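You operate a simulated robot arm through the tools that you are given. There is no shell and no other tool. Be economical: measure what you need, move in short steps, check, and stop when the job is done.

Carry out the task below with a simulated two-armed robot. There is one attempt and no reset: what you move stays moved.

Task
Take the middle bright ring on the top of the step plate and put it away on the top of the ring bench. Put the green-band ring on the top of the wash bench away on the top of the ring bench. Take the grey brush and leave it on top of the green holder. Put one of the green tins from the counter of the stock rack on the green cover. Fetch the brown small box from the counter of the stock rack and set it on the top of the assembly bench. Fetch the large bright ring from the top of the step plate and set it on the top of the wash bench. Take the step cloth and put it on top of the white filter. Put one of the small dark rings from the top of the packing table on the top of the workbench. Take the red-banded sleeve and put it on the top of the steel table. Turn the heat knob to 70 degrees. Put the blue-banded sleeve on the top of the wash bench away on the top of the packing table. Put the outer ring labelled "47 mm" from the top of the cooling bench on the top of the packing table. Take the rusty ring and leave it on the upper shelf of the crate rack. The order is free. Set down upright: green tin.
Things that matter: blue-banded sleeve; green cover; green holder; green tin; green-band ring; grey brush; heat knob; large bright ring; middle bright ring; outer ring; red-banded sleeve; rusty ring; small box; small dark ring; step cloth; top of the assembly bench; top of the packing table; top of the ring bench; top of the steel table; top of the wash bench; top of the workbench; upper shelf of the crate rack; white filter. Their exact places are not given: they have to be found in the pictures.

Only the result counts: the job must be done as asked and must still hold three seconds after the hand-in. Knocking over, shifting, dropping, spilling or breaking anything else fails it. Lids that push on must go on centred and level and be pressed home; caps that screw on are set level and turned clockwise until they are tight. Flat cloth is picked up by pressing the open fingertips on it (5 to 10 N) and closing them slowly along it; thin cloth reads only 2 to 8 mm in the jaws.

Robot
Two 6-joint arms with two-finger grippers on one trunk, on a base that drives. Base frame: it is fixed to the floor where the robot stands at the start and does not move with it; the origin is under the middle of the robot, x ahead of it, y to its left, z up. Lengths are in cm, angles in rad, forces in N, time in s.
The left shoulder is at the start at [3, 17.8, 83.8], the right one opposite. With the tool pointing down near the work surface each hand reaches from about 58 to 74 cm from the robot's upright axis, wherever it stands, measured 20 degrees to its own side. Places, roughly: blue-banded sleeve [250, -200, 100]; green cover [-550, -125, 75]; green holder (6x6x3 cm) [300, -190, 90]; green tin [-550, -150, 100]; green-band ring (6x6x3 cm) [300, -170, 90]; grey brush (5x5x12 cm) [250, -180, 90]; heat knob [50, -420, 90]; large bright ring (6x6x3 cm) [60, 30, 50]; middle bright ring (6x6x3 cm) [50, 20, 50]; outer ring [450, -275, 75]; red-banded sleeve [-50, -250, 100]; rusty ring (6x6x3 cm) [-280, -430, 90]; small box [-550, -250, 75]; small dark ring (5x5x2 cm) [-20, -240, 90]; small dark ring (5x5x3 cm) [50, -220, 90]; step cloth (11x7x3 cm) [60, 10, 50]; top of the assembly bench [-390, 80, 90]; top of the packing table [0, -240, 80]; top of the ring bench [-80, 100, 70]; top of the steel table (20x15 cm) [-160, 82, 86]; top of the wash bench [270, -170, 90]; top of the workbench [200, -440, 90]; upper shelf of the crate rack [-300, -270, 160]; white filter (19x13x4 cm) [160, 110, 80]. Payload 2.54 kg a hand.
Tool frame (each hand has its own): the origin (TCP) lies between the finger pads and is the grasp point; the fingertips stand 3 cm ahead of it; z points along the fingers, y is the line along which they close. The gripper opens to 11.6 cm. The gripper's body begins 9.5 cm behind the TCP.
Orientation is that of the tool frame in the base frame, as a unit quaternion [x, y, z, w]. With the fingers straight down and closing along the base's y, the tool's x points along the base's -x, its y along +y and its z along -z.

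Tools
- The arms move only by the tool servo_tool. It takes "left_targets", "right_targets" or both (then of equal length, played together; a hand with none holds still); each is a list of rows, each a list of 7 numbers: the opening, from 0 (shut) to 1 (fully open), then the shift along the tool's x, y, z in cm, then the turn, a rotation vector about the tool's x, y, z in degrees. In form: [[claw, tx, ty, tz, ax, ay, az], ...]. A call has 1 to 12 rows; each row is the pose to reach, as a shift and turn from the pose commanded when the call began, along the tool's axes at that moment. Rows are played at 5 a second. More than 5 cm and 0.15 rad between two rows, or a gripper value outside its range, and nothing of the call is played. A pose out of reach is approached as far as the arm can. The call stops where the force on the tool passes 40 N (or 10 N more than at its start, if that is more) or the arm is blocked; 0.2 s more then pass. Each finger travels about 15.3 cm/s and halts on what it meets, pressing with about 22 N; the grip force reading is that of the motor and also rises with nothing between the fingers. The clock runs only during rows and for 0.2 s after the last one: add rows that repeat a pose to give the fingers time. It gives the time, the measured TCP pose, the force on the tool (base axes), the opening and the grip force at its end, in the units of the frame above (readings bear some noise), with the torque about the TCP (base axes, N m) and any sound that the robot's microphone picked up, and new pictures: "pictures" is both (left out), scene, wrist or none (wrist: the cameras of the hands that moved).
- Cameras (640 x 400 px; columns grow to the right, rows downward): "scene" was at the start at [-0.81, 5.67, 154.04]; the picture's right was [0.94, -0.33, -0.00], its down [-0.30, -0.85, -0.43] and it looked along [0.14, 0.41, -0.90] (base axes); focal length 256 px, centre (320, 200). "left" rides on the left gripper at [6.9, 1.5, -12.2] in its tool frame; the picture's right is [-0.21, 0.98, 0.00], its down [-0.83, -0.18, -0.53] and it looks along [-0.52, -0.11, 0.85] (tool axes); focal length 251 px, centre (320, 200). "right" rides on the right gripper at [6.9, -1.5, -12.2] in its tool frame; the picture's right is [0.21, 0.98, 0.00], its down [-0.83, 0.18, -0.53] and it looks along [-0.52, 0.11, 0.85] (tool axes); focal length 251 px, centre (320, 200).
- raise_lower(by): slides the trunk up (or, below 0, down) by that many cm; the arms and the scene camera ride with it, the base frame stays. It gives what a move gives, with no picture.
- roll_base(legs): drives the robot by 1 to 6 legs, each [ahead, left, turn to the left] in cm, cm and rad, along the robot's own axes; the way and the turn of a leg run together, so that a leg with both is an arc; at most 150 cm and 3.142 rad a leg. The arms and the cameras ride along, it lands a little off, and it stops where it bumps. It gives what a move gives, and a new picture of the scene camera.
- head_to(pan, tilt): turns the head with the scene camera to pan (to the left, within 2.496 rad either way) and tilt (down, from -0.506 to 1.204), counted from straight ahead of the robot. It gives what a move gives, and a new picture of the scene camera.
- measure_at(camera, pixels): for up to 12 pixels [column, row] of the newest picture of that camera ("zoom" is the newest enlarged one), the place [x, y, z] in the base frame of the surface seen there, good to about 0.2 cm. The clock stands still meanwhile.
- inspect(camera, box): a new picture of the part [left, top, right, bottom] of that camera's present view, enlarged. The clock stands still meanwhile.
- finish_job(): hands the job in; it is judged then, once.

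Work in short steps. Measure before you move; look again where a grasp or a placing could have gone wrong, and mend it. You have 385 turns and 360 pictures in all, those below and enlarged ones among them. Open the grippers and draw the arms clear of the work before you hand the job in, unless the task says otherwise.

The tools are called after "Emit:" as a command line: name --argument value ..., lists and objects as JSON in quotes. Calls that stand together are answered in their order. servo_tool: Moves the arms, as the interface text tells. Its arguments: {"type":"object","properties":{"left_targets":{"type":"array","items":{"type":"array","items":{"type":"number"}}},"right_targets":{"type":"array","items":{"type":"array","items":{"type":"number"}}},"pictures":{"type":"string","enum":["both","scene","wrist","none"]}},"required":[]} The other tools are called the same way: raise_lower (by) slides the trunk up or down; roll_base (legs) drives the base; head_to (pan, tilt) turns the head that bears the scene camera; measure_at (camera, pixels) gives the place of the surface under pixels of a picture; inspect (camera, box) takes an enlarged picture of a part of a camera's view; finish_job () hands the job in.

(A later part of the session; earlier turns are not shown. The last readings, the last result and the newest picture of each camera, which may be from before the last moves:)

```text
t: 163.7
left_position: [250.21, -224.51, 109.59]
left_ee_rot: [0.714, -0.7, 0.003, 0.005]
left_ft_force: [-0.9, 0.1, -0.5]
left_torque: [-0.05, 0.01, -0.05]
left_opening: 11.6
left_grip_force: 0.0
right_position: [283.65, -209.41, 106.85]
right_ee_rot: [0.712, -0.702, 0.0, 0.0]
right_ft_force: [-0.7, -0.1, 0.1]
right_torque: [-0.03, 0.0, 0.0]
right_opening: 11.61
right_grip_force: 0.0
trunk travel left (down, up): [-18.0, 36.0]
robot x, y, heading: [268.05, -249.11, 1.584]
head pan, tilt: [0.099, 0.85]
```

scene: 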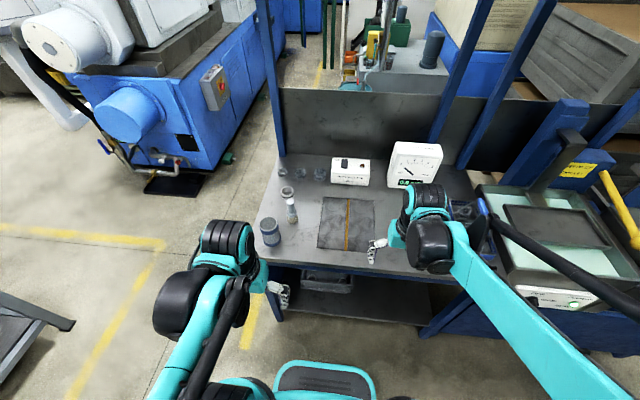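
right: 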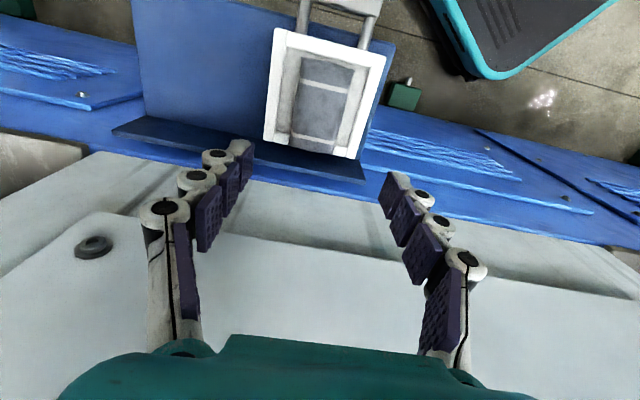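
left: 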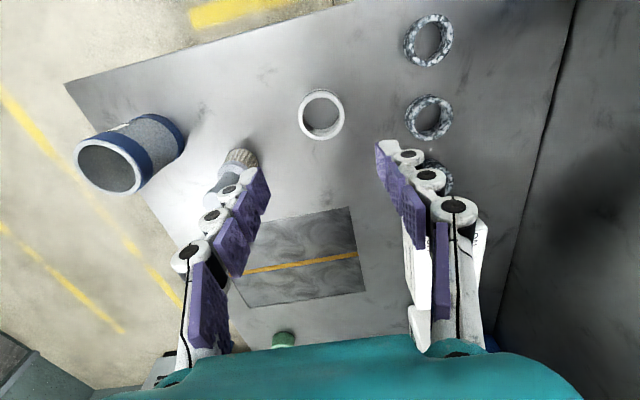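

Brush at about (248,-184). I bring the left hand above it at z≈109 and check.

Emit:
servo_tool --left_targets '[[1, -4.5, 0, 0, 0, 0, 0], [1, -9, 0, 0, 0, 0, 0], [1, -13.5, 0, 0, 0, 0, 0], [1, -18, 0, 0, 0, 0, 0], [1, -22.5, 0.5, 0, 0, 0, 0], [1, -27, 1, 0, 0, 0, 0], [1, -31.5, 1.5, 0, 0, 0, 0], [1, -36, 1.7, 0, 0, 0, 0], [1, -40, 1.7, 0, 0, 0, 0]]' --pictures "wrist"

```text
t: 165.7
left_position: [247.73, -184.82, 109.08]
left_ee_rot: [0.714, -0.7, 0.002, 0.004]
left_ft_force: [0.6, 0.8, -0.7]
left_torque: [0.01, 0.02, 0.0]
left_opening: 11.59
left_grip_force: 0.1
right_position: [283.64, -209.17, 106.99]
right_ee_rot: [0.712, -0.702, 0.0, 0.0]
right_ft_force: [-0.5, 0.3, 0.0]
right_torque: [-0.04, -0.05, -0.05]
right_opening: 11.6
right_grip_force: 0.1
trunk travel left (down, up): [-18.0, 36.0]
robot x, y, heading: [268.3, -249.28, 1.582]
head pan, tilt: [0.099, 0.85]
```

left: 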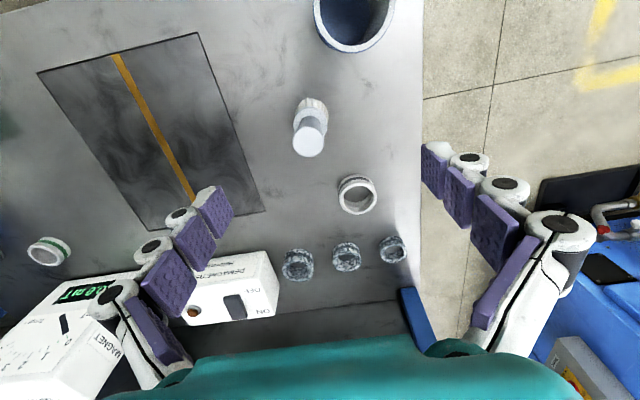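

The brush is at (309,125); the green-banded ring at (48,252). I measure both.

Emit:
measure_at --camera "left" --pixels '[[309, 138], [299, 138], [323, 138], [310, 105], [309, 120], [33, 252], [66, 252], [48, 240], [48, 263], [350, 20], [380, 30], [322, 25]]'

```text
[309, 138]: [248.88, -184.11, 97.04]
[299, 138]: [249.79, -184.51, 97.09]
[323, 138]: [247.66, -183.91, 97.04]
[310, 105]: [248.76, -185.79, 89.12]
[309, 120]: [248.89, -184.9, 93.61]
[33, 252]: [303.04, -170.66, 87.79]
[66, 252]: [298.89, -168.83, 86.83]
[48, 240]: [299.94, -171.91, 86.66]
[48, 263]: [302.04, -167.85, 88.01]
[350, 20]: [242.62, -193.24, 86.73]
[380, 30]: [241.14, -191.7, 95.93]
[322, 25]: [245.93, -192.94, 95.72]
```

Brush axis (248.85,-184.0), top 97. I lower to z≈94.5, close, and lift.

Emit:
servo_tool --left_targets '[[0.8, -0.8, -1.1, 4, 0, 0, 0], [0.8, -0.8, -1.1, 8, 0, 0, 0], [0.8, -0.8, -1.1, 12, 0, 0, 0], [0.8, -0.8, -1.1, 14.6, 0, 0, 0], [0.4, -0.8, -1.1, 14.6, 0, 0, 0], [0, -0.8, -1.1, 14.6, 0, 0, 0], [0, -0.8, -1.1, 14.6, 0, 0, 0], [0, -0.8, -1.1, 14.6, 0, 0, 0], [0, -0.8, -1.1, 12.5, 0, 0, 0], [0, -0.8, -1.1, 9, 0, 0, 0], [0, -0.8, -1.1, 5, 0, 0, 0]]' --pictures "wrist"

```text
t: 168.1
left_position: [249.03, -183.96, 104.29]
left_ee_rot: [0.713, -0.701, 0.003, 0.005]
left_ft_force: [-0.3, 0.2, -0.4]
left_torque: [0.03, -0.02, -0.01]
left_opening: 2.7
left_grip_force: 22.3
right_position: [283.7, -209.55, 107.0]
right_ee_rot: [0.712, -0.702, -0.001, -0.001]
right_ft_force: [-0.3, 0.3, -1.3]
right_torque: [0.03, 0.01, 0.01]
right_opening: 11.62
right_grip_force: 0.0
trunk travel left (down, up): [-18.0, 36.0]
robot x, y, heading: [268.19, -249.38, 1.581]
head pan, tilt: [0.099, 0.85]
```

left: 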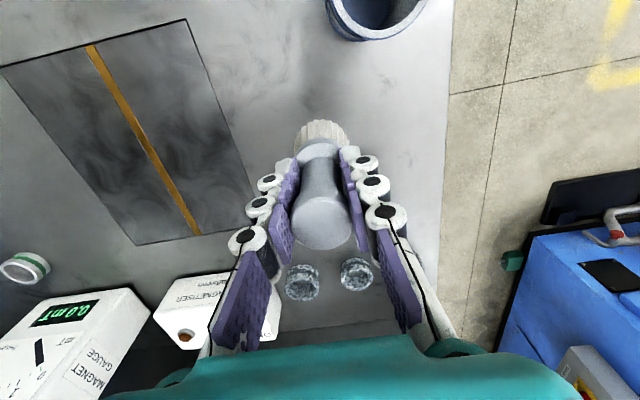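

Brush held (2.7 cm). I raise it, pull back a little and shift the base 32 cm right toward the holder.

Emit:
servo_tool --left_targets '[[0, 0, 0, -4, 0, 0, 0], [0, 3, 0, -8, 0, 0, 0], [0, 7, 0, -9, 0, 0, 0], [0, 11, 0, -9, 0, 0, 0]]' --pictures "none"

Emit:
roll_base --legs '[[0, -32, -0.01]]'

Emit:
inspect --camera "left" --box '[0, 0, 640, 400]'

```text
t: 169.1
left_position: [249.38, -194.76, 113.29]
left_ee_rot: [0.714, -0.701, 0.002, 0.005]
left_ft_force: [0.2, -0.6, -0.1]
left_torque: [0.02, 0.02, -0.03]
left_opening: 2.68
left_grip_force: 22.3
right_position: [283.74, -209.65, 106.96]
right_ee_rot: [0.712, -0.702, -0.001, 0.0]
right_ft_force: [0.3, 0.4, 1.1]
right_torque: [0.04, -0.02, -0.04]
right_opening: 11.6
right_grip_force: 0.1
trunk travel left (down, up): [-18.0, 36.0]
robot x, y, heading: [268.06, -249.27, 1.58]
head pan, tilt: [0.099, 0.85]
```

```text
t: 171.2
left_position: [282.48, -194.08, 113.28]
left_ee_rot: [0.708, -0.706, 0.002, 0.004]
left_ft_force: [0.7, 0.1, -0.8]
left_torque: [-0.01, 0.01, -0.01]
left_opening: 2.68
left_grip_force: 22.3
right_position: [316.5, -209.42, 106.84]
right_ee_rot: [-0.707, 0.707, 0.0, 0.0]
right_ft_force: [0.0, -1.2, -0.5]
right_torque: [0.03, 0.07, 0.01]
right_opening: 11.62
right_grip_force: 0.1
trunk travel left (down, up): [-18.0, 36.0]
robot x, y, heading: [300.0, -248.85, 1.568]
head pan, tilt: [0.099, 0.85]
```

scene: 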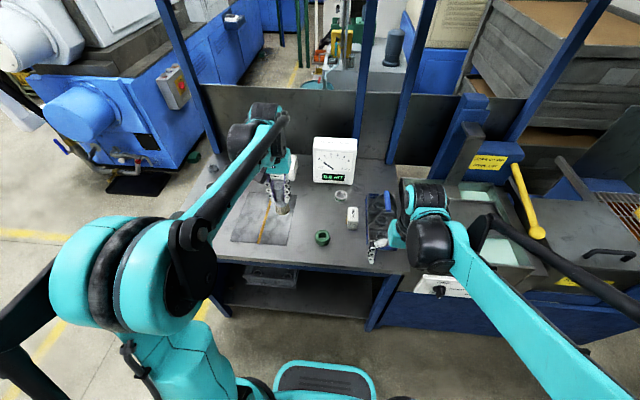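

```text
1.00 times, centred on (320, 200) of left (not enlarged: the box is as wide or as high as the picture)
```

zoom: 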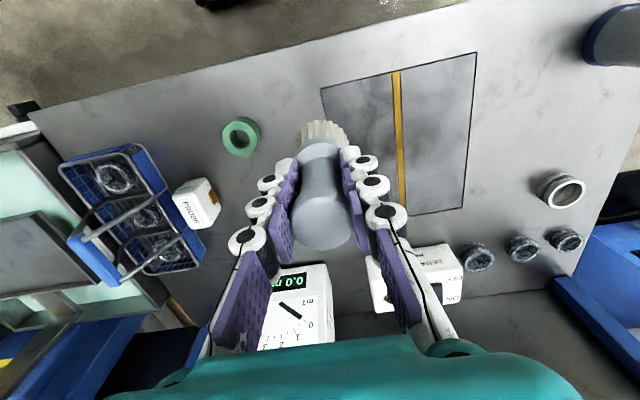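

Emit:
measure_at --camera "zoom" --pixels '[[225, 134], [259, 134], [241, 119], [240, 154], [241, 137], [250, 120], [195, 205]]'

```text
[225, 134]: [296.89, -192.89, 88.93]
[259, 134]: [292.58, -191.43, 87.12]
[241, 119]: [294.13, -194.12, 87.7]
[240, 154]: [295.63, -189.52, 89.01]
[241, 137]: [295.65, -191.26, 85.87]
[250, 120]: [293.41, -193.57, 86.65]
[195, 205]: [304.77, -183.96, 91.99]
```

Holder centre about (294.5,-192.0), top 89. I bring the brush over it and lower to just above (bottom ≈ 92).

Emit:
servo_tool --left_targets '[[0, -0.5, -4, 0, 0, 0, 0], [0, -1.2, -8, 0, 0, 0, 0], [0, -2.1, -12, 0, 0, 0, 0], [0, -2.1, -12, 4, 0, 0, 0], [0, -2.1, -12, 8, 0, 0, 0], [0, -2.1, -12, 12, 0, 0, 0]]' --pictures "both"

Emit:
inspect --camera "scene" --box '[270, 180, 390, 280]'

```text
t: 172.6
left_position: [294.3, -192.1, 101.12]
left_ee_rot: [0.708, -0.706, 0.003, 0.005]
left_ft_force: [-0.6, 1.0, -0.8]
left_torque: [-0.01, -0.02, 0.01]
left_opening: 2.67
left_grip_force: 22.5
right_position: [316.27, -209.32, 106.86]
right_ee_rot: [-0.707, 0.707, 0.001, 0.0]
right_ft_force: [0.1, 0.1, -0.3]
right_torque: [-0.03, -0.01, -0.01]
right_opening: 11.64
right_grip_force: 0.1
trunk travel left (down, up): [-18.0, 36.0]
robot x, y, heading: [299.93, -248.61, 1.571]
head pan, tilt: [0.099, 0.85]
```

scene: 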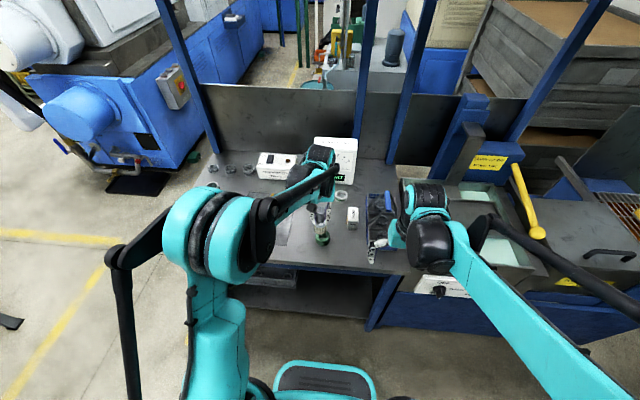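
left: 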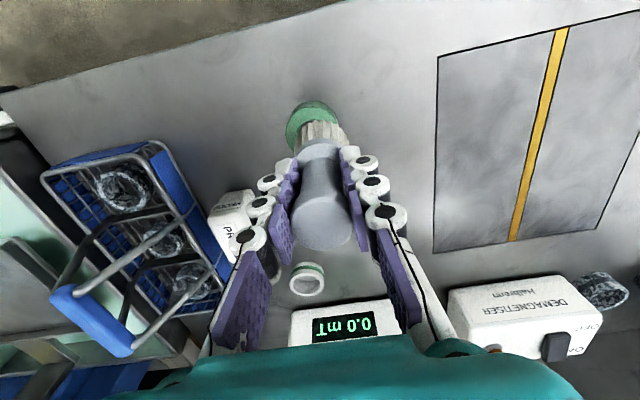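

```text
4.00 times, centred on (330, 230) of scene
```

zoom: 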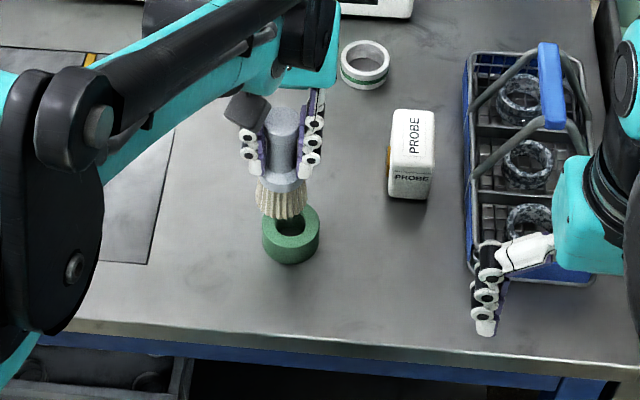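

I measure holder rim and bristle edge to check the alignment.

Emit:
measure_at --camera "zoom" --pixels '[[264, 232], [318, 228], [290, 250], [272, 218], [258, 195], [306, 195], [282, 218], [276, 125]]'

Emit:
measure_at --camera "left" --pixels '[[288, 125], [310, 103], [330, 108], [320, 130], [304, 150]]'

```text
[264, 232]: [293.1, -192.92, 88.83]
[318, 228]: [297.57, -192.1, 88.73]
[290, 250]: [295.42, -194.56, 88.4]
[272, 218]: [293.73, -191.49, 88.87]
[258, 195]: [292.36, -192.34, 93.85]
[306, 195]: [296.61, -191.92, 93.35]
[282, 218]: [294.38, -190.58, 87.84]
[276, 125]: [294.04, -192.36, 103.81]
```

```text
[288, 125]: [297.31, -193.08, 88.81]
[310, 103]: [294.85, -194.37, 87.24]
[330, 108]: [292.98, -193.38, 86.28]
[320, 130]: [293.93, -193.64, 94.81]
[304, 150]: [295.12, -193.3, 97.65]
```

Holder centre (295.25,-192.2); brush about 0.8 cm short in x. I correct and lower to contact.

Emit:
servo_tool --left_targets '[[0, 0.1, -0.8, 0.5, 0, 0, 0], [0, 0.1, -0.8, 2, 0, 0, 0], [0, 0.1, -0.8, 3, 0, 0, 0], [0, 0.1, -0.8, 3.5, 0, 0, 0], [0, 0.1, -0.8, 3.8, 0, 0, 0]]' --pictures "none"

Emit:
inspect --camera "scene" --box '[270, 180, 390, 280]'

```text
t: 173.8
left_position: [295.16, -192.28, 97.51]
left_ee_rot: [0.709, -0.705, 0.002, 0.004]
left_ft_force: [0.5, 0.7, 14.3]
left_torque: [0.15, -0.13, 0.0]
left_opening: 2.69
left_grip_force: 22.1
right_position: [316.39, -209.34, 106.9]
right_ee_rot: [-0.706, 0.708, 0.001, 0.0]
right_ft_force: [0.2, 0.0, 0.2]
right_torque: [0.0, 0.02, -0.01]
right_opening: 11.61
right_grip_force: 0.0
trunk travel left (down, up): [-18.0, 36.0]
robot x, y, heading: [299.93, -248.57, 1.575]
head pan, tilt: [0.099, 0.85]
```

```text
4.00 times, centred on (330, 230) of scene
```

zoom: 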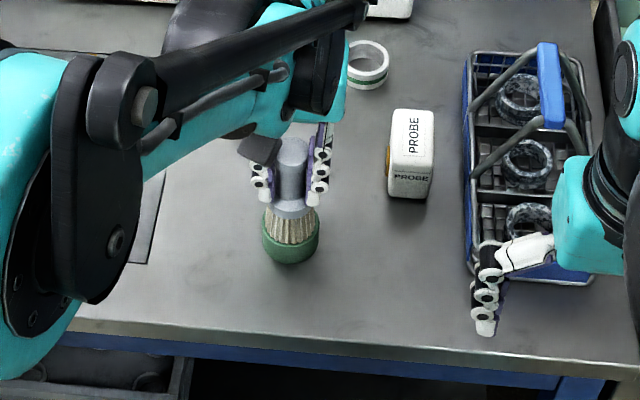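

Contact of 14 N, brush sits on the holder. I open gently and rise.

Emit:
servo_tool --left_targets '[[0, 0, 0, -0.1, 0, 0, 0], [0.3, 0, 0, -0.1, 0, 0, 0], [0.42, 0, 0, -0.1, 0, 0, 0], [0.45, 0, 0, -0.1, 0, 0, 0], [0.45, 0, 0, -3, 0, 0, 0], [0.45, 0, 0, -7, 0, 0, 0], [0.45, 0, 0, -11, 0, 0, 0], [0.45, 0, 0, -14, 0, 0, 0]]' --pictures "wrist"

```text
t: 175.6
left_position: [294.63, -191.99, 111.58]
left_ee_rot: [0.709, -0.706, 0.003, 0.005]
left_ft_force: [-0.3, 0.9, 0.6]
left_torque: [0.05, -0.01, 0.02]
left_opening: 5.21
left_grip_force: 0.1
right_position: [316.39, -209.46, 106.91]
right_ee_rot: [-0.706, 0.708, 0.001, 0.001]
right_ft_force: [1.0, 0.0, -0.1]
right_torque: [0.01, 0.04, -0.01]
right_opening: 11.57
right_grip_force: 0.0
trunk travel left (down, up): [-18.0, 36.0]
robot x, y, heading: [300.49, -248.98, 1.572]
head pan, tilt: [0.099, 0.85]
```

left: 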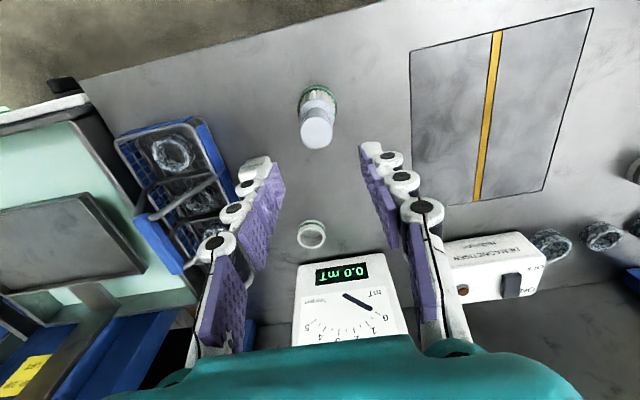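

The brush stands on the holder (317,120). Now the blue-banded sleeve: I retract and shift the base back left to x≈266.

Emit:
servo_tool --left_targets '[[0.45, 4, 0, 0, 0, 0, 0], [0.6, 8, 1, 0, 0, 0, 0], [0.8, 12, 2, 0, 0, 0, 0], [1, 16, 4, 0, 0, 0, 0], [1, 18, 6, 0, 0, 0, 0]]' --pictures "none"

Emit:
roll_base --legs '[[-5, 34, 0]]'

Emit:
inspect --camera "left" --box '[0, 0, 640, 400]'

```text
t: 176.8
left_position: [289.3, -210.33, 111.46]
left_ee_rot: [0.709, -0.705, 0.003, 0.004]
left_ft_force: [-0.4, -0.8, 0.7]
left_torque: [0.01, 0.0, 0.03]
left_opening: 11.59
left_grip_force: 0.0
right_position: [316.35, -209.59, 106.91]
right_ee_rot: [-0.707, 0.707, 0.001, 0.001]
right_ft_force: [-0.5, 0.3, 0.6]
right_torque: [-0.01, 0.01, -0.04]
right_opening: 11.6
right_grip_force: 0.0
trunk travel left (down, up): [-18.0, 36.0]
robot x, y, heading: [300.32, -249.03, 1.567]
head pan, tilt: [0.099, 0.85]
```

```text
t: 179.0
left_position: [255.67, -215.12, 111.53]
left_ee_rot: [0.708, -0.707, 0.003, 0.005]
left_ft_force: [-0.1, 0.1, -0.5]
left_torque: [0.01, -0.03, 0.0]
left_opening: 11.57
left_grip_force: 0.0
right_position: [282.75, -214.49, 106.99]
right_ee_rot: [-0.706, 0.708, 0.0, 0.002]
right_ft_force: [0.0, 0.1, -0.8]
right_torque: [0.0, -0.02, -0.01]
right_opening: 11.62
right_grip_force: 0.1
trunk travel left (down, up): [-18.0, 36.0]
robot x, y, heading: [266.71, -254.25, 1.568]
head pan, tilt: [0.099, 0.85]
```

scene: 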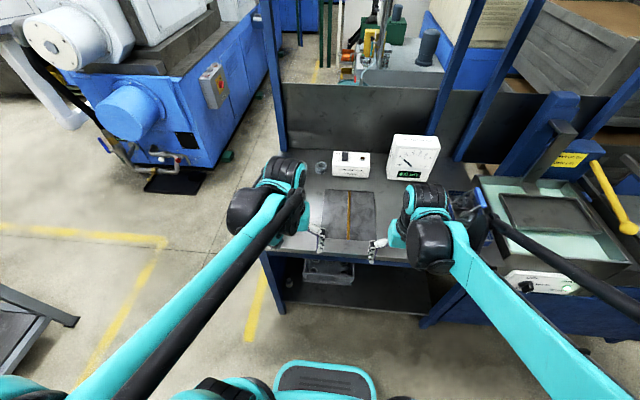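

```text
1.00 times, centred on (320, 200) of left (not enlarged: the box is as wide or as high as the picture)
```

zoom: 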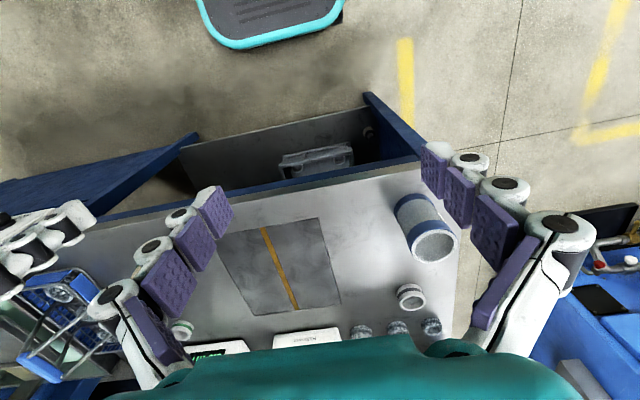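

The sleeve appears at (430,228) in the left view. I measure its rim and base.

Emit:
measure_at --camera "zoom" --pixels '[[410, 243], [457, 240], [433, 222], [434, 260], [394, 210], [412, 194], [400, 225]]'

```text
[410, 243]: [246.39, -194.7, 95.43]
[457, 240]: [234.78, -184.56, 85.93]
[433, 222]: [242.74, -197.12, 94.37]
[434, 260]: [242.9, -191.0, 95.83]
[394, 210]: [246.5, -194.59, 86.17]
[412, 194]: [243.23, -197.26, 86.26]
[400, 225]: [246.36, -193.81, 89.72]
```

Sleeve axis (242.9,-194.1), radius ~3.3, top 95.8. I move over it, lower to z≈92, close and lift.

Emit:
servo_tool --left_targets '[[1, -4, 2.4, 0, 0, 0, 0], [1, -8, 4.8, 0, 0, 0, 0], [1, -12, 7.2, 0, 0, 0, 0], [1, -16, 9.6, 0, 0, 0, 0], [1, -20, 12, 0, 0, 0, 0], [1, -21, 12.8, 2, 0, 0, 0], [1, -21, 12.8, 6, 0, 0, 0], [1, -21, 12.8, 10, 0, 0, 0], [1, -21, 12.8, 14, 0, 0, 0], [1, -21, 12.8, 17, 0, 0, 0]]' --pictures "wrist"

```text
t: 181.2
left_position: [242.81, -194.33, 94.2]
left_ee_rot: [0.708, -0.706, 0.004, 0.004]
left_ft_force: [0.8, 1.1, -0.7]
left_torque: [-0.03, 0.03, -0.02]
left_opening: 11.59
left_grip_force: 0.0
right_position: [282.76, -214.45, 106.87]
right_ee_rot: [-0.706, 0.708, 0.001, -0.001]
right_ft_force: [0.6, -0.2, -0.5]
right_torque: [-0.05, 0.01, 0.02]
right_opening: 11.62
right_grip_force: 0.1
trunk travel left (down, up): [-18.0, 36.0]
robot x, y, heading: [266.48, -253.78, 1.567]
head pan, tilt: [0.099, 0.85]
```

left: 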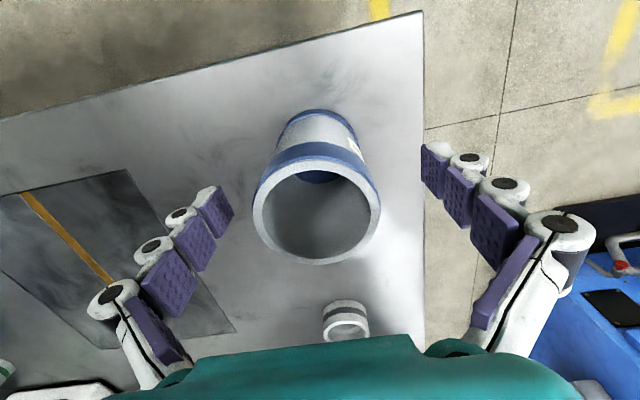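

The sleeve is centred between the fingers. I lower 2 cm more, close, and lift.

Emit:
servo_tool --left_targets '[[1, 0, 0, 2, 0, 0, 0], [0.7, 0, 0, 2, 0, 0, 0], [0.4, 0, 0, 2, 0, 0, 0], [0, 0, 0, 2, 0, 0, 0], [0, 0, 0, 2, 0, 0, 0], [0, 0, 0, 0, 0, 0, 0], [0, 0, 0, -3, 0, 0, 0], [0, 0, 0, -7, 0, 0, 0], [0, 3, 0, -11, 0, 0, 0], [0, 7, -2, -14, 0, 0, 0], [0, 11, -4, -16, 0, 0, 0], [0, 15, -5, -17, 0, 0, 0]]' --pictures "none"

Emit:
head_to --pan -1.5 --tilt 0.6

```text
refused: row 10 steps farther than a row can; nothing moved
```

```text
t: 182.9
left_position: [242.85, -194.4, 94.33]
left_ee_rot: [0.708, -0.706, 0.002, 0.006]
left_ft_force: [-0.6, -0.5, -0.7]
left_torque: [0.03, 0.03, -0.01]
left_opening: 11.62
left_grip_force: 0.1
right_position: [282.77, -214.4, 106.81]
right_ee_rot: [-0.706, 0.709, 0.0, 0.001]
right_ft_force: [-0.2, 0.3, 0.2]
right_torque: [-0.01, 0.01, -0.03]
right_opening: 11.59
right_grip_force: 0.0
trunk travel left (down, up): [-18.0, 36.0]
robot x, y, heading: [266.4, -254.06, 1.566]
head pan, tilt: [-1.499, 0.6]
```

scene: 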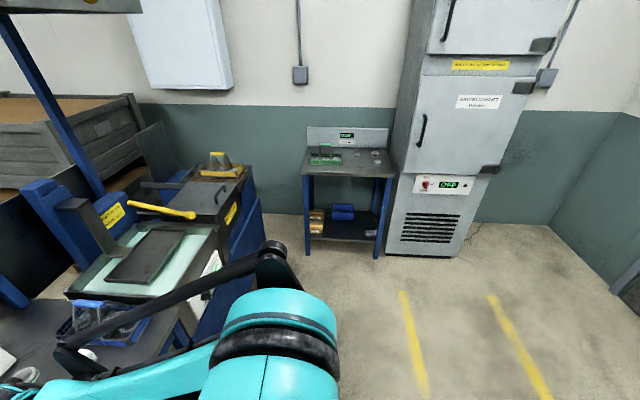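

I redo the grasp with smaller steps.

Emit:
servo_tool --left_targets '[[1, 0, 0, 2, 0, 0, 0], [0.7, 0, 0, 2, 0, 0, 0], [0.4, 0, 0, 2, 0, 0, 0], [0, 0, 0, 2, 0, 0, 0], [0, 0, 0, 2, 0, 0, 0], [0, 0, 0, 0, 0, 0, 0], [0, 0, 0, -3, 0, 0, 0], [0, 0, 0, -7, 0, 0, 0], [0, 2, 0, -11, 0, 0, 0], [0, 5.5, -1, -14, 0, 0, 0], [0, 9.5, -2, -16, 0, 0, 0], [0, 13.5, -3, -17, 0, 0, 0]]' --pictures "none"

Emit:
measure_at --camera "scene" --pixels '[[305, 172], [390, 178], [340, 165], [376, 156], [325, 155], [305, 255], [378, 255], [395, 170], [245, 230], [240, 180]]'

Emit:
inspect --camera "scene" --box '[290, 110, 410, 190]'

```text
t: 185.5
left_position: [246.03, -208.25, 111.26]
left_ee_rot: [0.708, -0.706, 0.002, 0.005]
left_ft_force: [-0.9, -0.4, -0.4]
left_torque: [0.02, 0.03, -0.02]
left_opening: 6.39
left_grip_force: 22.2
right_position: [282.83, -214.65, 107.0]
right_ee_rot: [-0.706, 0.709, 0.001, 0.001]
right_ft_force: [1.1, -0.4, 0.2]
right_torque: [0.02, -0.01, -0.01]
right_opening: 11.6
right_grip_force: 0.0
trunk travel left (down, up): [-18.0, 36.0]
robot x, y, heading: [266.72, -254.07, 1.57]
head pan, tilt: [-1.499, 0.6]
```

```text
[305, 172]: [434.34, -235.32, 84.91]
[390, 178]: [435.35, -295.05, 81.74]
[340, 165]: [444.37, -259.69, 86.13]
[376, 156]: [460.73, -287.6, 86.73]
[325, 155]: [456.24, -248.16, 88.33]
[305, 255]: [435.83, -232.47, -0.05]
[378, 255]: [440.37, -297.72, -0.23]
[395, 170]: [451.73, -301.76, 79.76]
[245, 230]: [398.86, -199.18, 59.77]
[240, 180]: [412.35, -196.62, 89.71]
```

```text
5.00 times, centred on (350, 150) of scene
```

zoom: 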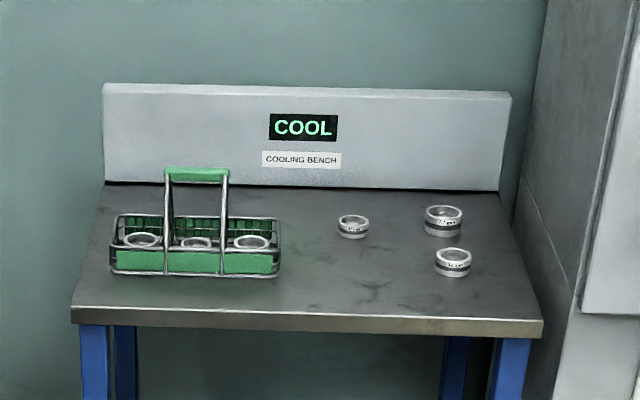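

Sleeve held (6.39). The cooling bench (front x≈434, y −233…−298, top ~85.5) carries three labelled rings. I drive there facing it.

Emit:
roll_base --legs '[[-12, 0, 0], [0, 0, -1.57], [112, 2, 0]]'

Emit:
head_to --pan -0.1 --tilt 0.75

Emit:
inspect --camera "right" --box '[0, 0, 640, 400]'

```text
t: 196.0
left_position: [427.53, -243.47, 111.16]
left_ee_rot: [-0.004, 1.0, 0.002, -0.005]
left_ft_force: [0.8, 0.0, -1.2]
left_torque: [-0.02, -0.01, -0.02]
left_opening: 6.35
left_grip_force: 21.8
right_position: [421.35, -280.15, 107.03]
right_ee_rot: [-0.002, 1.0, -0.001, 0.0]
right_ft_force: [0.8, 0.1, -0.7]
right_torque: [0.04, -0.01, -0.02]
right_opening: 11.58
right_grip_force: 0.1
trunk travel left (down, up): [-18.0, 36.0]
robot x, y, heading: [381.46, -264.02, 0.006]
head pan, tilt: [-1.499, 0.6]
```

scene: 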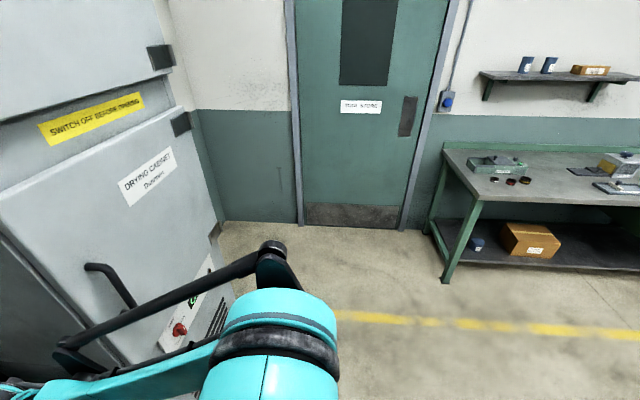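

```text
t: 197.6
left_position: [427.48, -243.44, 111.28]
left_ee_rot: [-0.005, 1.0, 0.002, -0.005]
left_ft_force: [-0.1, -0.1, -0.2]
left_torque: [0.01, 0.03, -0.03]
left_opening: 6.35
left_grip_force: 22.1
right_position: [421.32, -280.04, 106.98]
right_ee_rot: [-0.002, 1.0, 0.0, 0.0]
right_ft_force: [0.3, -0.2, 0.3]
right_torque: [0.02, 0.0, 0.0]
right_opening: 11.6
right_grip_force: 0.1
trunk travel left (down, up): [-18.0, 36.0]
robot x, y, heading: [381.41, -264.0, 0.002]
head pan, tilt: [-0.099, 0.75]
```

scene: 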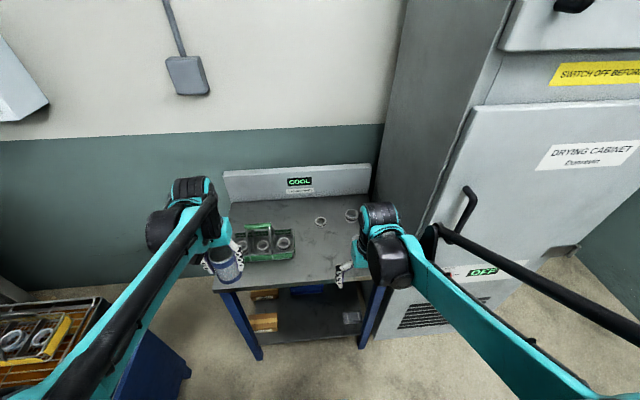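

```text
1.00 times, centred on (320, 200) of right (not enlarged: the box is as wide or as high as the picture)
```

zoom: 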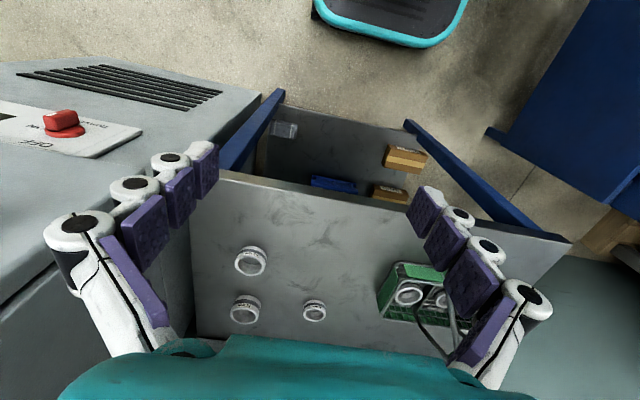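

Three rings are at right-view (250,262), (245,310), (315,312). I enlarge to read their labels.

Emit:
inspect --camera "right" --box '[220, 240, 340, 330]'

Emit:
measure_at --camera "right" --pixels '[[237, 258], [266, 262], [252, 246], [230, 306], [262, 306], [246, 295], [303, 310], [327, 310], [315, 300], [280, 280], [195, 330], [370, 300]]'

Emit:
inspect --camera "scene" --box '[290, 190, 380, 260]'

```text
4.44 times, centred on (280, 285) of right
```

zoom: 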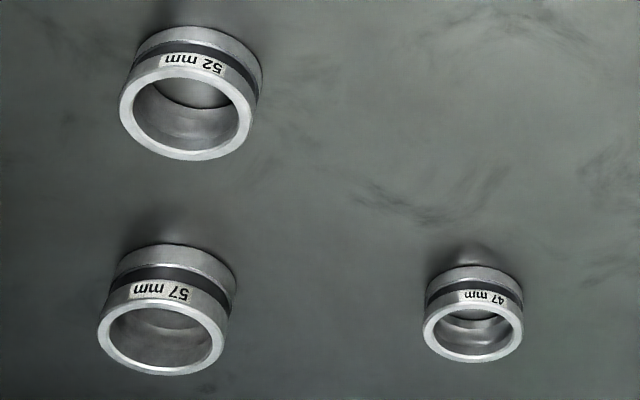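

```text
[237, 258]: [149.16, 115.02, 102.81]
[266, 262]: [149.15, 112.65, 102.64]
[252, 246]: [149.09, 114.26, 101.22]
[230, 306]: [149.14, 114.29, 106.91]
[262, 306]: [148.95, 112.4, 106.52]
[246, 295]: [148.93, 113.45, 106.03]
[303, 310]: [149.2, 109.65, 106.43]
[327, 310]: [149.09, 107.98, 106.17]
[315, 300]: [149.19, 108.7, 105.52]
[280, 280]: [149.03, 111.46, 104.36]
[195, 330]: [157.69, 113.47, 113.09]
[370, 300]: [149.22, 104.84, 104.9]
```

```text
5.71 times, centred on (335, 225) of scene
```

zoom: 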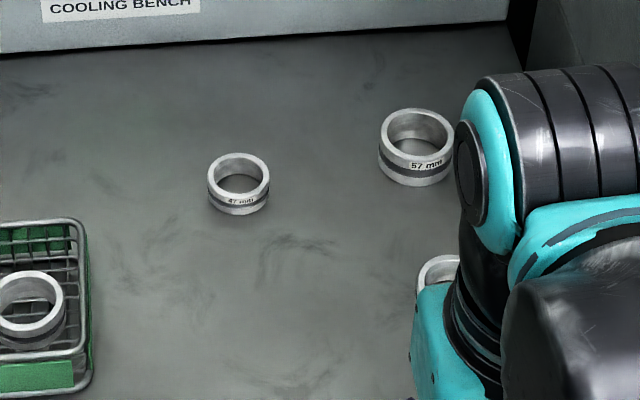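

The "47 mm" ring is the small one at zoom (239,183). I measure it.

Emit:
measure_at --camera "zoom" --pixels '[[210, 180], [267, 180], [238, 156], [240, 193], [240, 212], [237, 185], [420, 112], [436, 260]]'

```text
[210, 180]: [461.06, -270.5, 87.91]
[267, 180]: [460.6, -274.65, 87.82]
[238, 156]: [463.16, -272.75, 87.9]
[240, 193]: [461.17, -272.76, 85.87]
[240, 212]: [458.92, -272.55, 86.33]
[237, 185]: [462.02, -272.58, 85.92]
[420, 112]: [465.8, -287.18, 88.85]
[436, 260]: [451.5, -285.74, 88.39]
```

47 mm ring centre (460.9,-272.7), top 88. I drive 14 cm closer, then move the right hand above it.

Emit:
roll_base --legs '[[14, 0, 0]]'

Emit:
servo_tool --right_targets '[[0.7, -4, 1.2, 0, 0, 0, 0], [0.7, -8, 2.4, 0, 0, 0, 0], [0.7, -12, 3.6, 0, 0, 0, 0], [0.7, -16, 4.8, 0, 0, 0, 0], [0.7, -20, 6, 0, 0, 0, 0], [0.7, -23, 7, 2, 0, 0, 0], [0.7, -25, 7.4, 6, 0, 0, 0]]' --pictures "wrist"

```text
t: 198.9
left_position: [441.81, -243.3, 111.08]
left_ee_rot: [-0.003, 1.0, 0.002, -0.006]
left_ft_force: [-0.3, -0.4, -0.6]
left_torque: [0.02, 0.09, 0.02]
left_opening: 6.34
left_grip_force: 22.4
right_position: [435.36, -280.29, 106.82]
right_ee_rot: [0.0, 1.0, 0.0, 0.0]
right_ft_force: [0.3, 0.2, 0.7]
right_torque: [-0.01, 0.03, -0.02]
right_opening: 11.61
right_grip_force: 0.1
trunk travel left (down, up): [-18.0, 36.0]
robot x, y, heading: [395.7, -263.93, 0.003]
head pan, tilt: [-0.099, 0.75]
```

scene: 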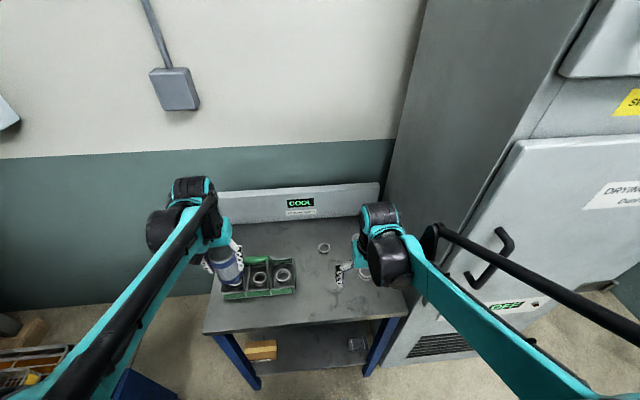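

```text
t: 200.5
left_position: [441.75, -243.48, 111.12]
left_ee_rot: [-0.004, 1.0, 0.001, -0.005]
left_ft_force: [0.1, -0.1, -1.4]
left_torque: [0.01, 0.03, -0.01]
left_opening: 6.34
left_grip_force: 22.5
right_position: [460.32, -272.56, 100.68]
right_ee_rot: [0.001, 1.0, 0.0, 0.0]
right_ft_force: [-0.1, 1.0, -0.8]
right_torque: [0.0, 0.05, 0.0]
right_opening: 8.12
right_grip_force: 0.0
trunk travel left (down, up): [-18.0, 36.0]
robot x, y, heading: [395.63, -264.09, 0.005]
head pan, tilt: [-0.099, 0.75]
```

right: 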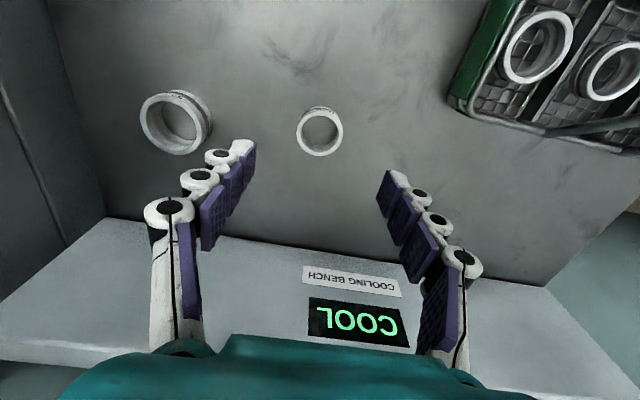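

Emit:
measure_at --camera "right" --pixels '[[298, 133], [342, 133], [320, 111], [320, 154], [320, 133], [204, 120], [320, 215], [320, 250]]'

```text
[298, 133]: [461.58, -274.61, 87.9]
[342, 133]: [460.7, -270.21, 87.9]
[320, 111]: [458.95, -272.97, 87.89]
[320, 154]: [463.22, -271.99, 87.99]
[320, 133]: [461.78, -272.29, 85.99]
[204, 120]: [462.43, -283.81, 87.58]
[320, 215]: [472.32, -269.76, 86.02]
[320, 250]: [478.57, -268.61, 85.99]
```

Centre (461.1,-272.4). I descend to z≈89.2, close, and lift.

Emit:
servo_tool --right_targets '[[0.7, -0.8, 0.1, 4, 0, 0, 0], [0.7, -0.8, 0.1, 8, 0, 0, 0], [0.7, -0.8, 0.1, 10.5, 0, 0, 0], [0.7, -0.8, 0.1, 11.4, 0, 0, 0], [0.4, -0.8, 0.1, 11.4, 0, 0, 0], [0, -0.8, 0.1, 11.4, 0, 0, 0], [0, -0.8, 0.1, 11.4, 0, 0, 0], [0, -0.8, 0.1, 11.4, 0, 0, 0], [0, -0.8, 0.1, 10, 0, 0, 0], [0, -0.8, 0.1, 8, 0, 0, 0], [0, -0.8, 0.1, 5, 0, 0, 0], [0, -0.8, 0.1, 1, 0, 0, 0]]' --pictures "wrist"

```text
t: 203.1
left_position: [441.54, -243.5, 111.19]
left_ee_rot: [-0.004, 1.0, 0.002, -0.005]
left_ft_force: [0.1, -0.2, -0.6]
left_torque: [-0.01, -0.02, 0.01]
left_opening: 6.34
left_grip_force: 22.2
right_position: [460.86, -272.65, 100.16]
right_ee_rot: [0.0, 1.0, 0.0, 0.001]
right_ft_force: [0.0, -0.4, -0.2]
right_torque: [-0.01, -0.05, 0.0]
right_opening: 4.63
right_grip_force: 22.4
trunk travel left (down, up): [-18.0, 36.0]
robot x, y, heading: [395.4, -264.07, 0.004]
head pan, tilt: [-0.099, 0.75]
```

right: 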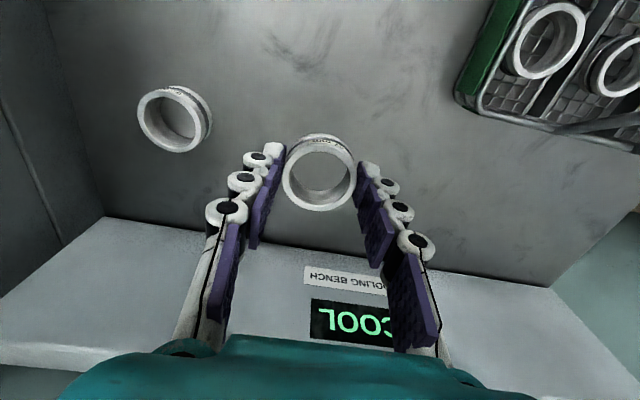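

Ring held (4.63). I retract the right hand, then reverse away and go round to the north side of the packing table.

Emit:
servo_tool --right_targets '[[0, 0, 0, -3, 0, 0, 0], [0, 3, 0, -6, 0, 0, 0], [0, 7, 0, -8, 0, 0, 0], [0, 11, -1, -8, 0, 0, 0], [0, 15, -2, -8, 0, 0, 0], [0, 19, -3, -8, 0, 0, 0], [0, 22, -4, -8, 0, 0, 0]]' --pictures "none"

Emit:
roll_base --legs '[[-115, 0, 0], [-110, 0, 0], [0, 98, 0], [0, 0, -1.575], [0, -60, 0]]'

Emit:
head_to --pan -0.3 --tilt 0.7

```text
t: 204.7
left_position: [441.52, -243.41, 111.18]
left_ee_rot: [-0.003, 1.0, 0.002, -0.005]
left_ft_force: [0.2, -0.6, -0.4]
left_torque: [0.0, -0.03, -0.02]
left_opening: 6.33
left_grip_force: 21.8
right_position: [438.9, -276.54, 107.87]
right_ee_rot: [0.001, 1.0, 0.0, 0.002]
right_ft_force: [-0.1, 0.1, -1.3]
right_torque: [-0.02, -0.02, -0.01]
right_opening: 4.62
right_grip_force: 22.1
trunk travel left (down, up): [-18.0, 36.0]
robot x, y, heading: [396.03, -264.23, 0.001]
head pan, tilt: [-0.099, 0.75]
```

```text
t: 227.1
left_position: [134.15, -219.57, 111.18]
left_ee_rot: [0.687, 0.727, 0.005, -0.003]
left_ft_force: [0.0, -0.1, -0.4]
left_torque: [-0.01, -0.04, 0.04]
left_opening: 6.34
left_grip_force: 23.0
right_position: [100.95, -218.72, 107.89]
right_ee_rot: [0.688, 0.725, 0.0, -0.001]
right_ft_force: [-0.3, -1.0, -0.3]
right_torque: [-0.02, -0.04, 0.04]
right_opening: 4.62
right_grip_force: 22.1
trunk travel left (down, up): [-18.0, 36.0]
robot x, y, heading: [111.38, -174.64, -1.522]
head pan, tilt: [-0.099, 0.75]
```

scene: 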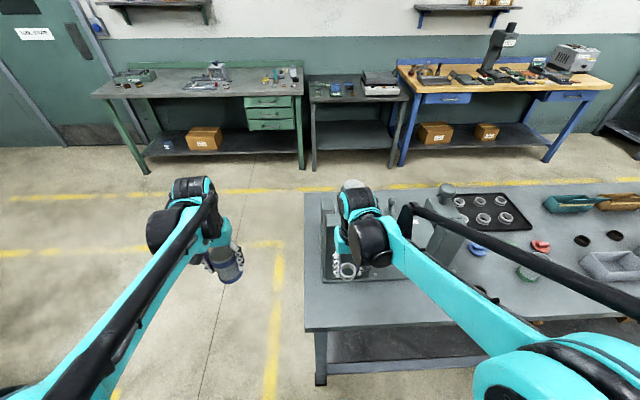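

```text
t: 227.8
left_position: [134.28, -219.63, 111.15]
left_ee_rot: [0.687, 0.727, 0.004, -0.003]
left_ft_force: [0.2, -0.6, 0.0]
left_torque: [-0.03, -0.04, 0.0]
left_opening: 6.34
left_grip_force: 21.8
right_position: [101.0, -218.92, 107.88]
right_ee_rot: [0.689, 0.725, -0.001, 0.0]
right_ft_force: [0.1, -0.4, -1.2]
right_torque: [0.01, 0.01, -0.03]
right_opening: 4.64
right_grip_force: 21.5
trunk travel left (down, up): [-18.0, 36.0]
robot x, y, heading: [111.35, -174.96, -1.515]
head pan, tilt: [-0.3, 0.7]
```

scene: 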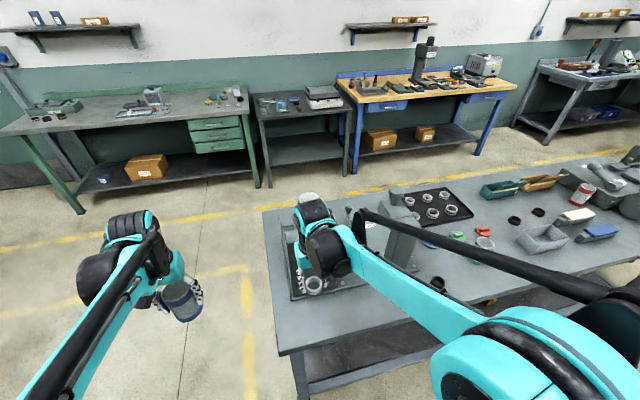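

I see the packing table with a press at (395,235), red-banded can at (583,195). I measure key points and enlarge.

Emit:
measure_at --camera "scene" --pixels '[[400, 190], [395, 240], [312, 285], [285, 352], [264, 212], [437, 283], [513, 220], [538, 212], [583, 192], [545, 238], [430, 265], [480, 260]]'

Emit:
inspect --camera "scene" --box '[260, 150, 640, 380]'

Emit:
inspect --camera "scene" --box '[380, 150, 640, 310]'

```text
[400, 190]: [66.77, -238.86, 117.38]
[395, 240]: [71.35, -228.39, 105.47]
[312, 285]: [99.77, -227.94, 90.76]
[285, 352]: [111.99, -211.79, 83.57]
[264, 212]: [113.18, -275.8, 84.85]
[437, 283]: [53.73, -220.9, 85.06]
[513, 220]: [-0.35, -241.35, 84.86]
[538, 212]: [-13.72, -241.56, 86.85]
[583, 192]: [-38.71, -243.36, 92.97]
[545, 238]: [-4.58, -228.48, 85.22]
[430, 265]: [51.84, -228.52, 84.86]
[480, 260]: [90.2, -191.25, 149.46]
```

```text
1.68 times, centred on (450, 265) of scene
```

zoom: 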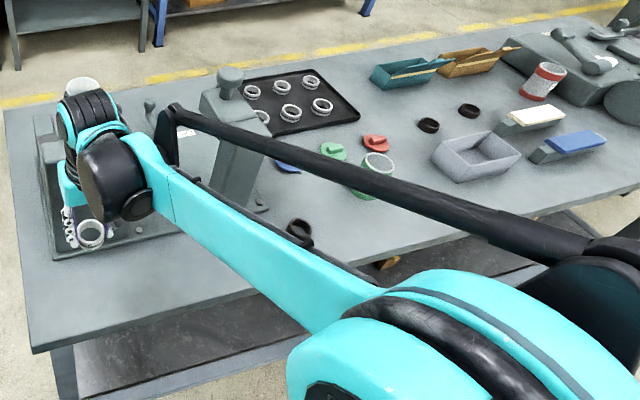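

```text
2.46 times, centred on (510, 230) of scene
```

zoom: 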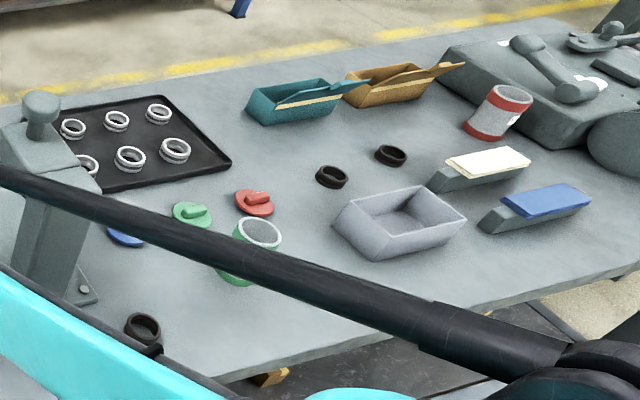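

Dark rings at about (50,-220), (0,-241), (-14,-241); the front strip at y≈-221 around x 5–40 seems free. I back off to keep clear of the press and shift to x≈20.

Emit:
roll_base --legs '[[-18, 0, -0.053], [0, -91, 0]]'

Emit:
head_to --pan 0.0 --tilt 0.85

```text
t: 233.8
left_position: [39.43, -202.23, 111.15]
left_ee_rot: [0.706, 0.708, 0.005, -0.002]
left_ft_force: [0.4, 0.2, -0.1]
left_torque: [0.01, 0.0, 0.01]
left_opening: 6.33
left_grip_force: 22.2
right_position: [6.3, -199.46, 107.81]
right_ee_rot: [0.709, 0.705, 0.0, 0.001]
right_ft_force: [0.4, -0.1, 0.0]
right_torque: [-0.05, 0.0, 0.0]
right_opening: 4.62
right_grip_force: 22.0
trunk travel left (down, up): [-18.0, 36.0]
robot x, y, heading: [19.19, -155.81, -1.58]
head pan, tilt: [-0.3, 0.7]
```

scene: 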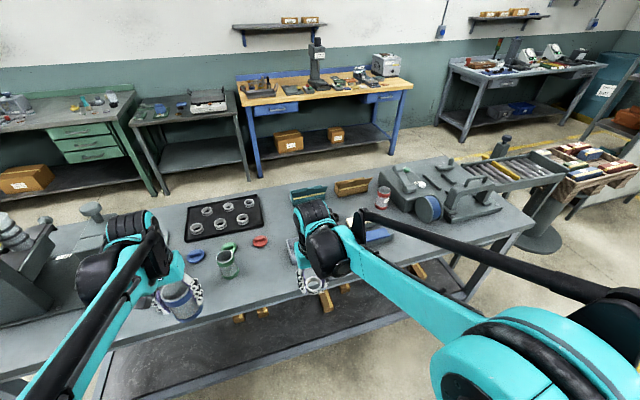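

```text
t: 234.6
left_position: [39.56, -202.27, 111.06]
left_ee_rot: [0.706, 0.708, 0.005, -0.002]
left_ft_force: [-0.4, -0.3, -0.5]
left_torque: [0.0, 0.02, -0.01]
left_opening: 6.34
left_grip_force: 21.7
right_position: [6.39, -199.46, 107.82]
right_ee_rot: [0.709, 0.705, 0.0, 0.0]
right_ft_force: [0.2, 0.3, -0.9]
right_torque: [-0.03, -0.01, 0.0]
right_opening: 4.64
right_grip_force: 21.7
trunk travel left (down, up): [-18.0, 36.0]
robot x, y, heading: [18.87, -156.27, -1.578]
head pan, tilt: [0.0, 0.85]
```

scene: 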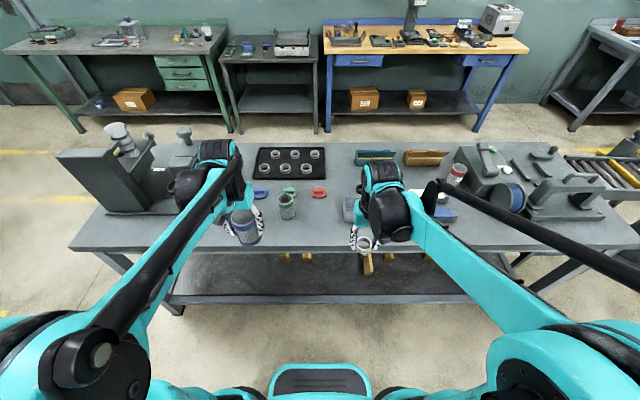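

A good view: I measure free strip points (300,230), (330,220), the green can (287,207) and red sleeve (457,172).

Emit:
measure_at --camera "scene" --pixels '[[300, 230], [330, 220], [287, 218], [318, 193], [310, 248], [457, 172], [457, 183], [265, 230], [340, 235], [240, 245], [345, 210], [288, 190]]'

Emit:
inspect --camera "left" --box '[0, 0, 640, 400]'

```text
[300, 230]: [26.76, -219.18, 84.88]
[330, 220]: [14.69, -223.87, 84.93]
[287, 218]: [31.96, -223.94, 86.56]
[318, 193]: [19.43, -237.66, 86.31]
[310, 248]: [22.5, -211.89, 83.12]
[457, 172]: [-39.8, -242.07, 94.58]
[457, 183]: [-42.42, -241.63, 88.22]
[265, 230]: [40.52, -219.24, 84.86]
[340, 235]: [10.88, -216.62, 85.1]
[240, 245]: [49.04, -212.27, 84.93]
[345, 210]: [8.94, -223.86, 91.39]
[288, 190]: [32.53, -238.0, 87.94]
```

```text
1.00 times, centred on (320, 200) of left (not enlarged: the box is as wide or as high as the picture)
```

zoom: 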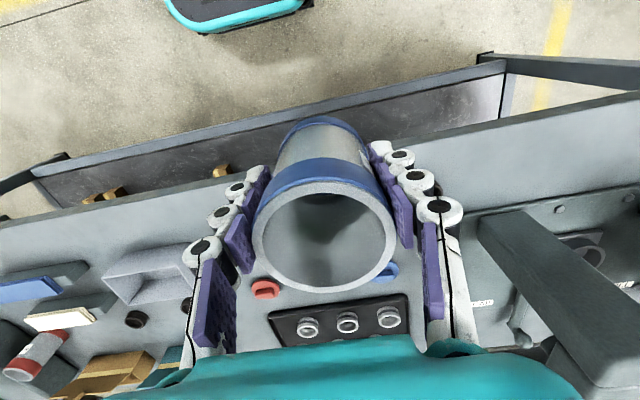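

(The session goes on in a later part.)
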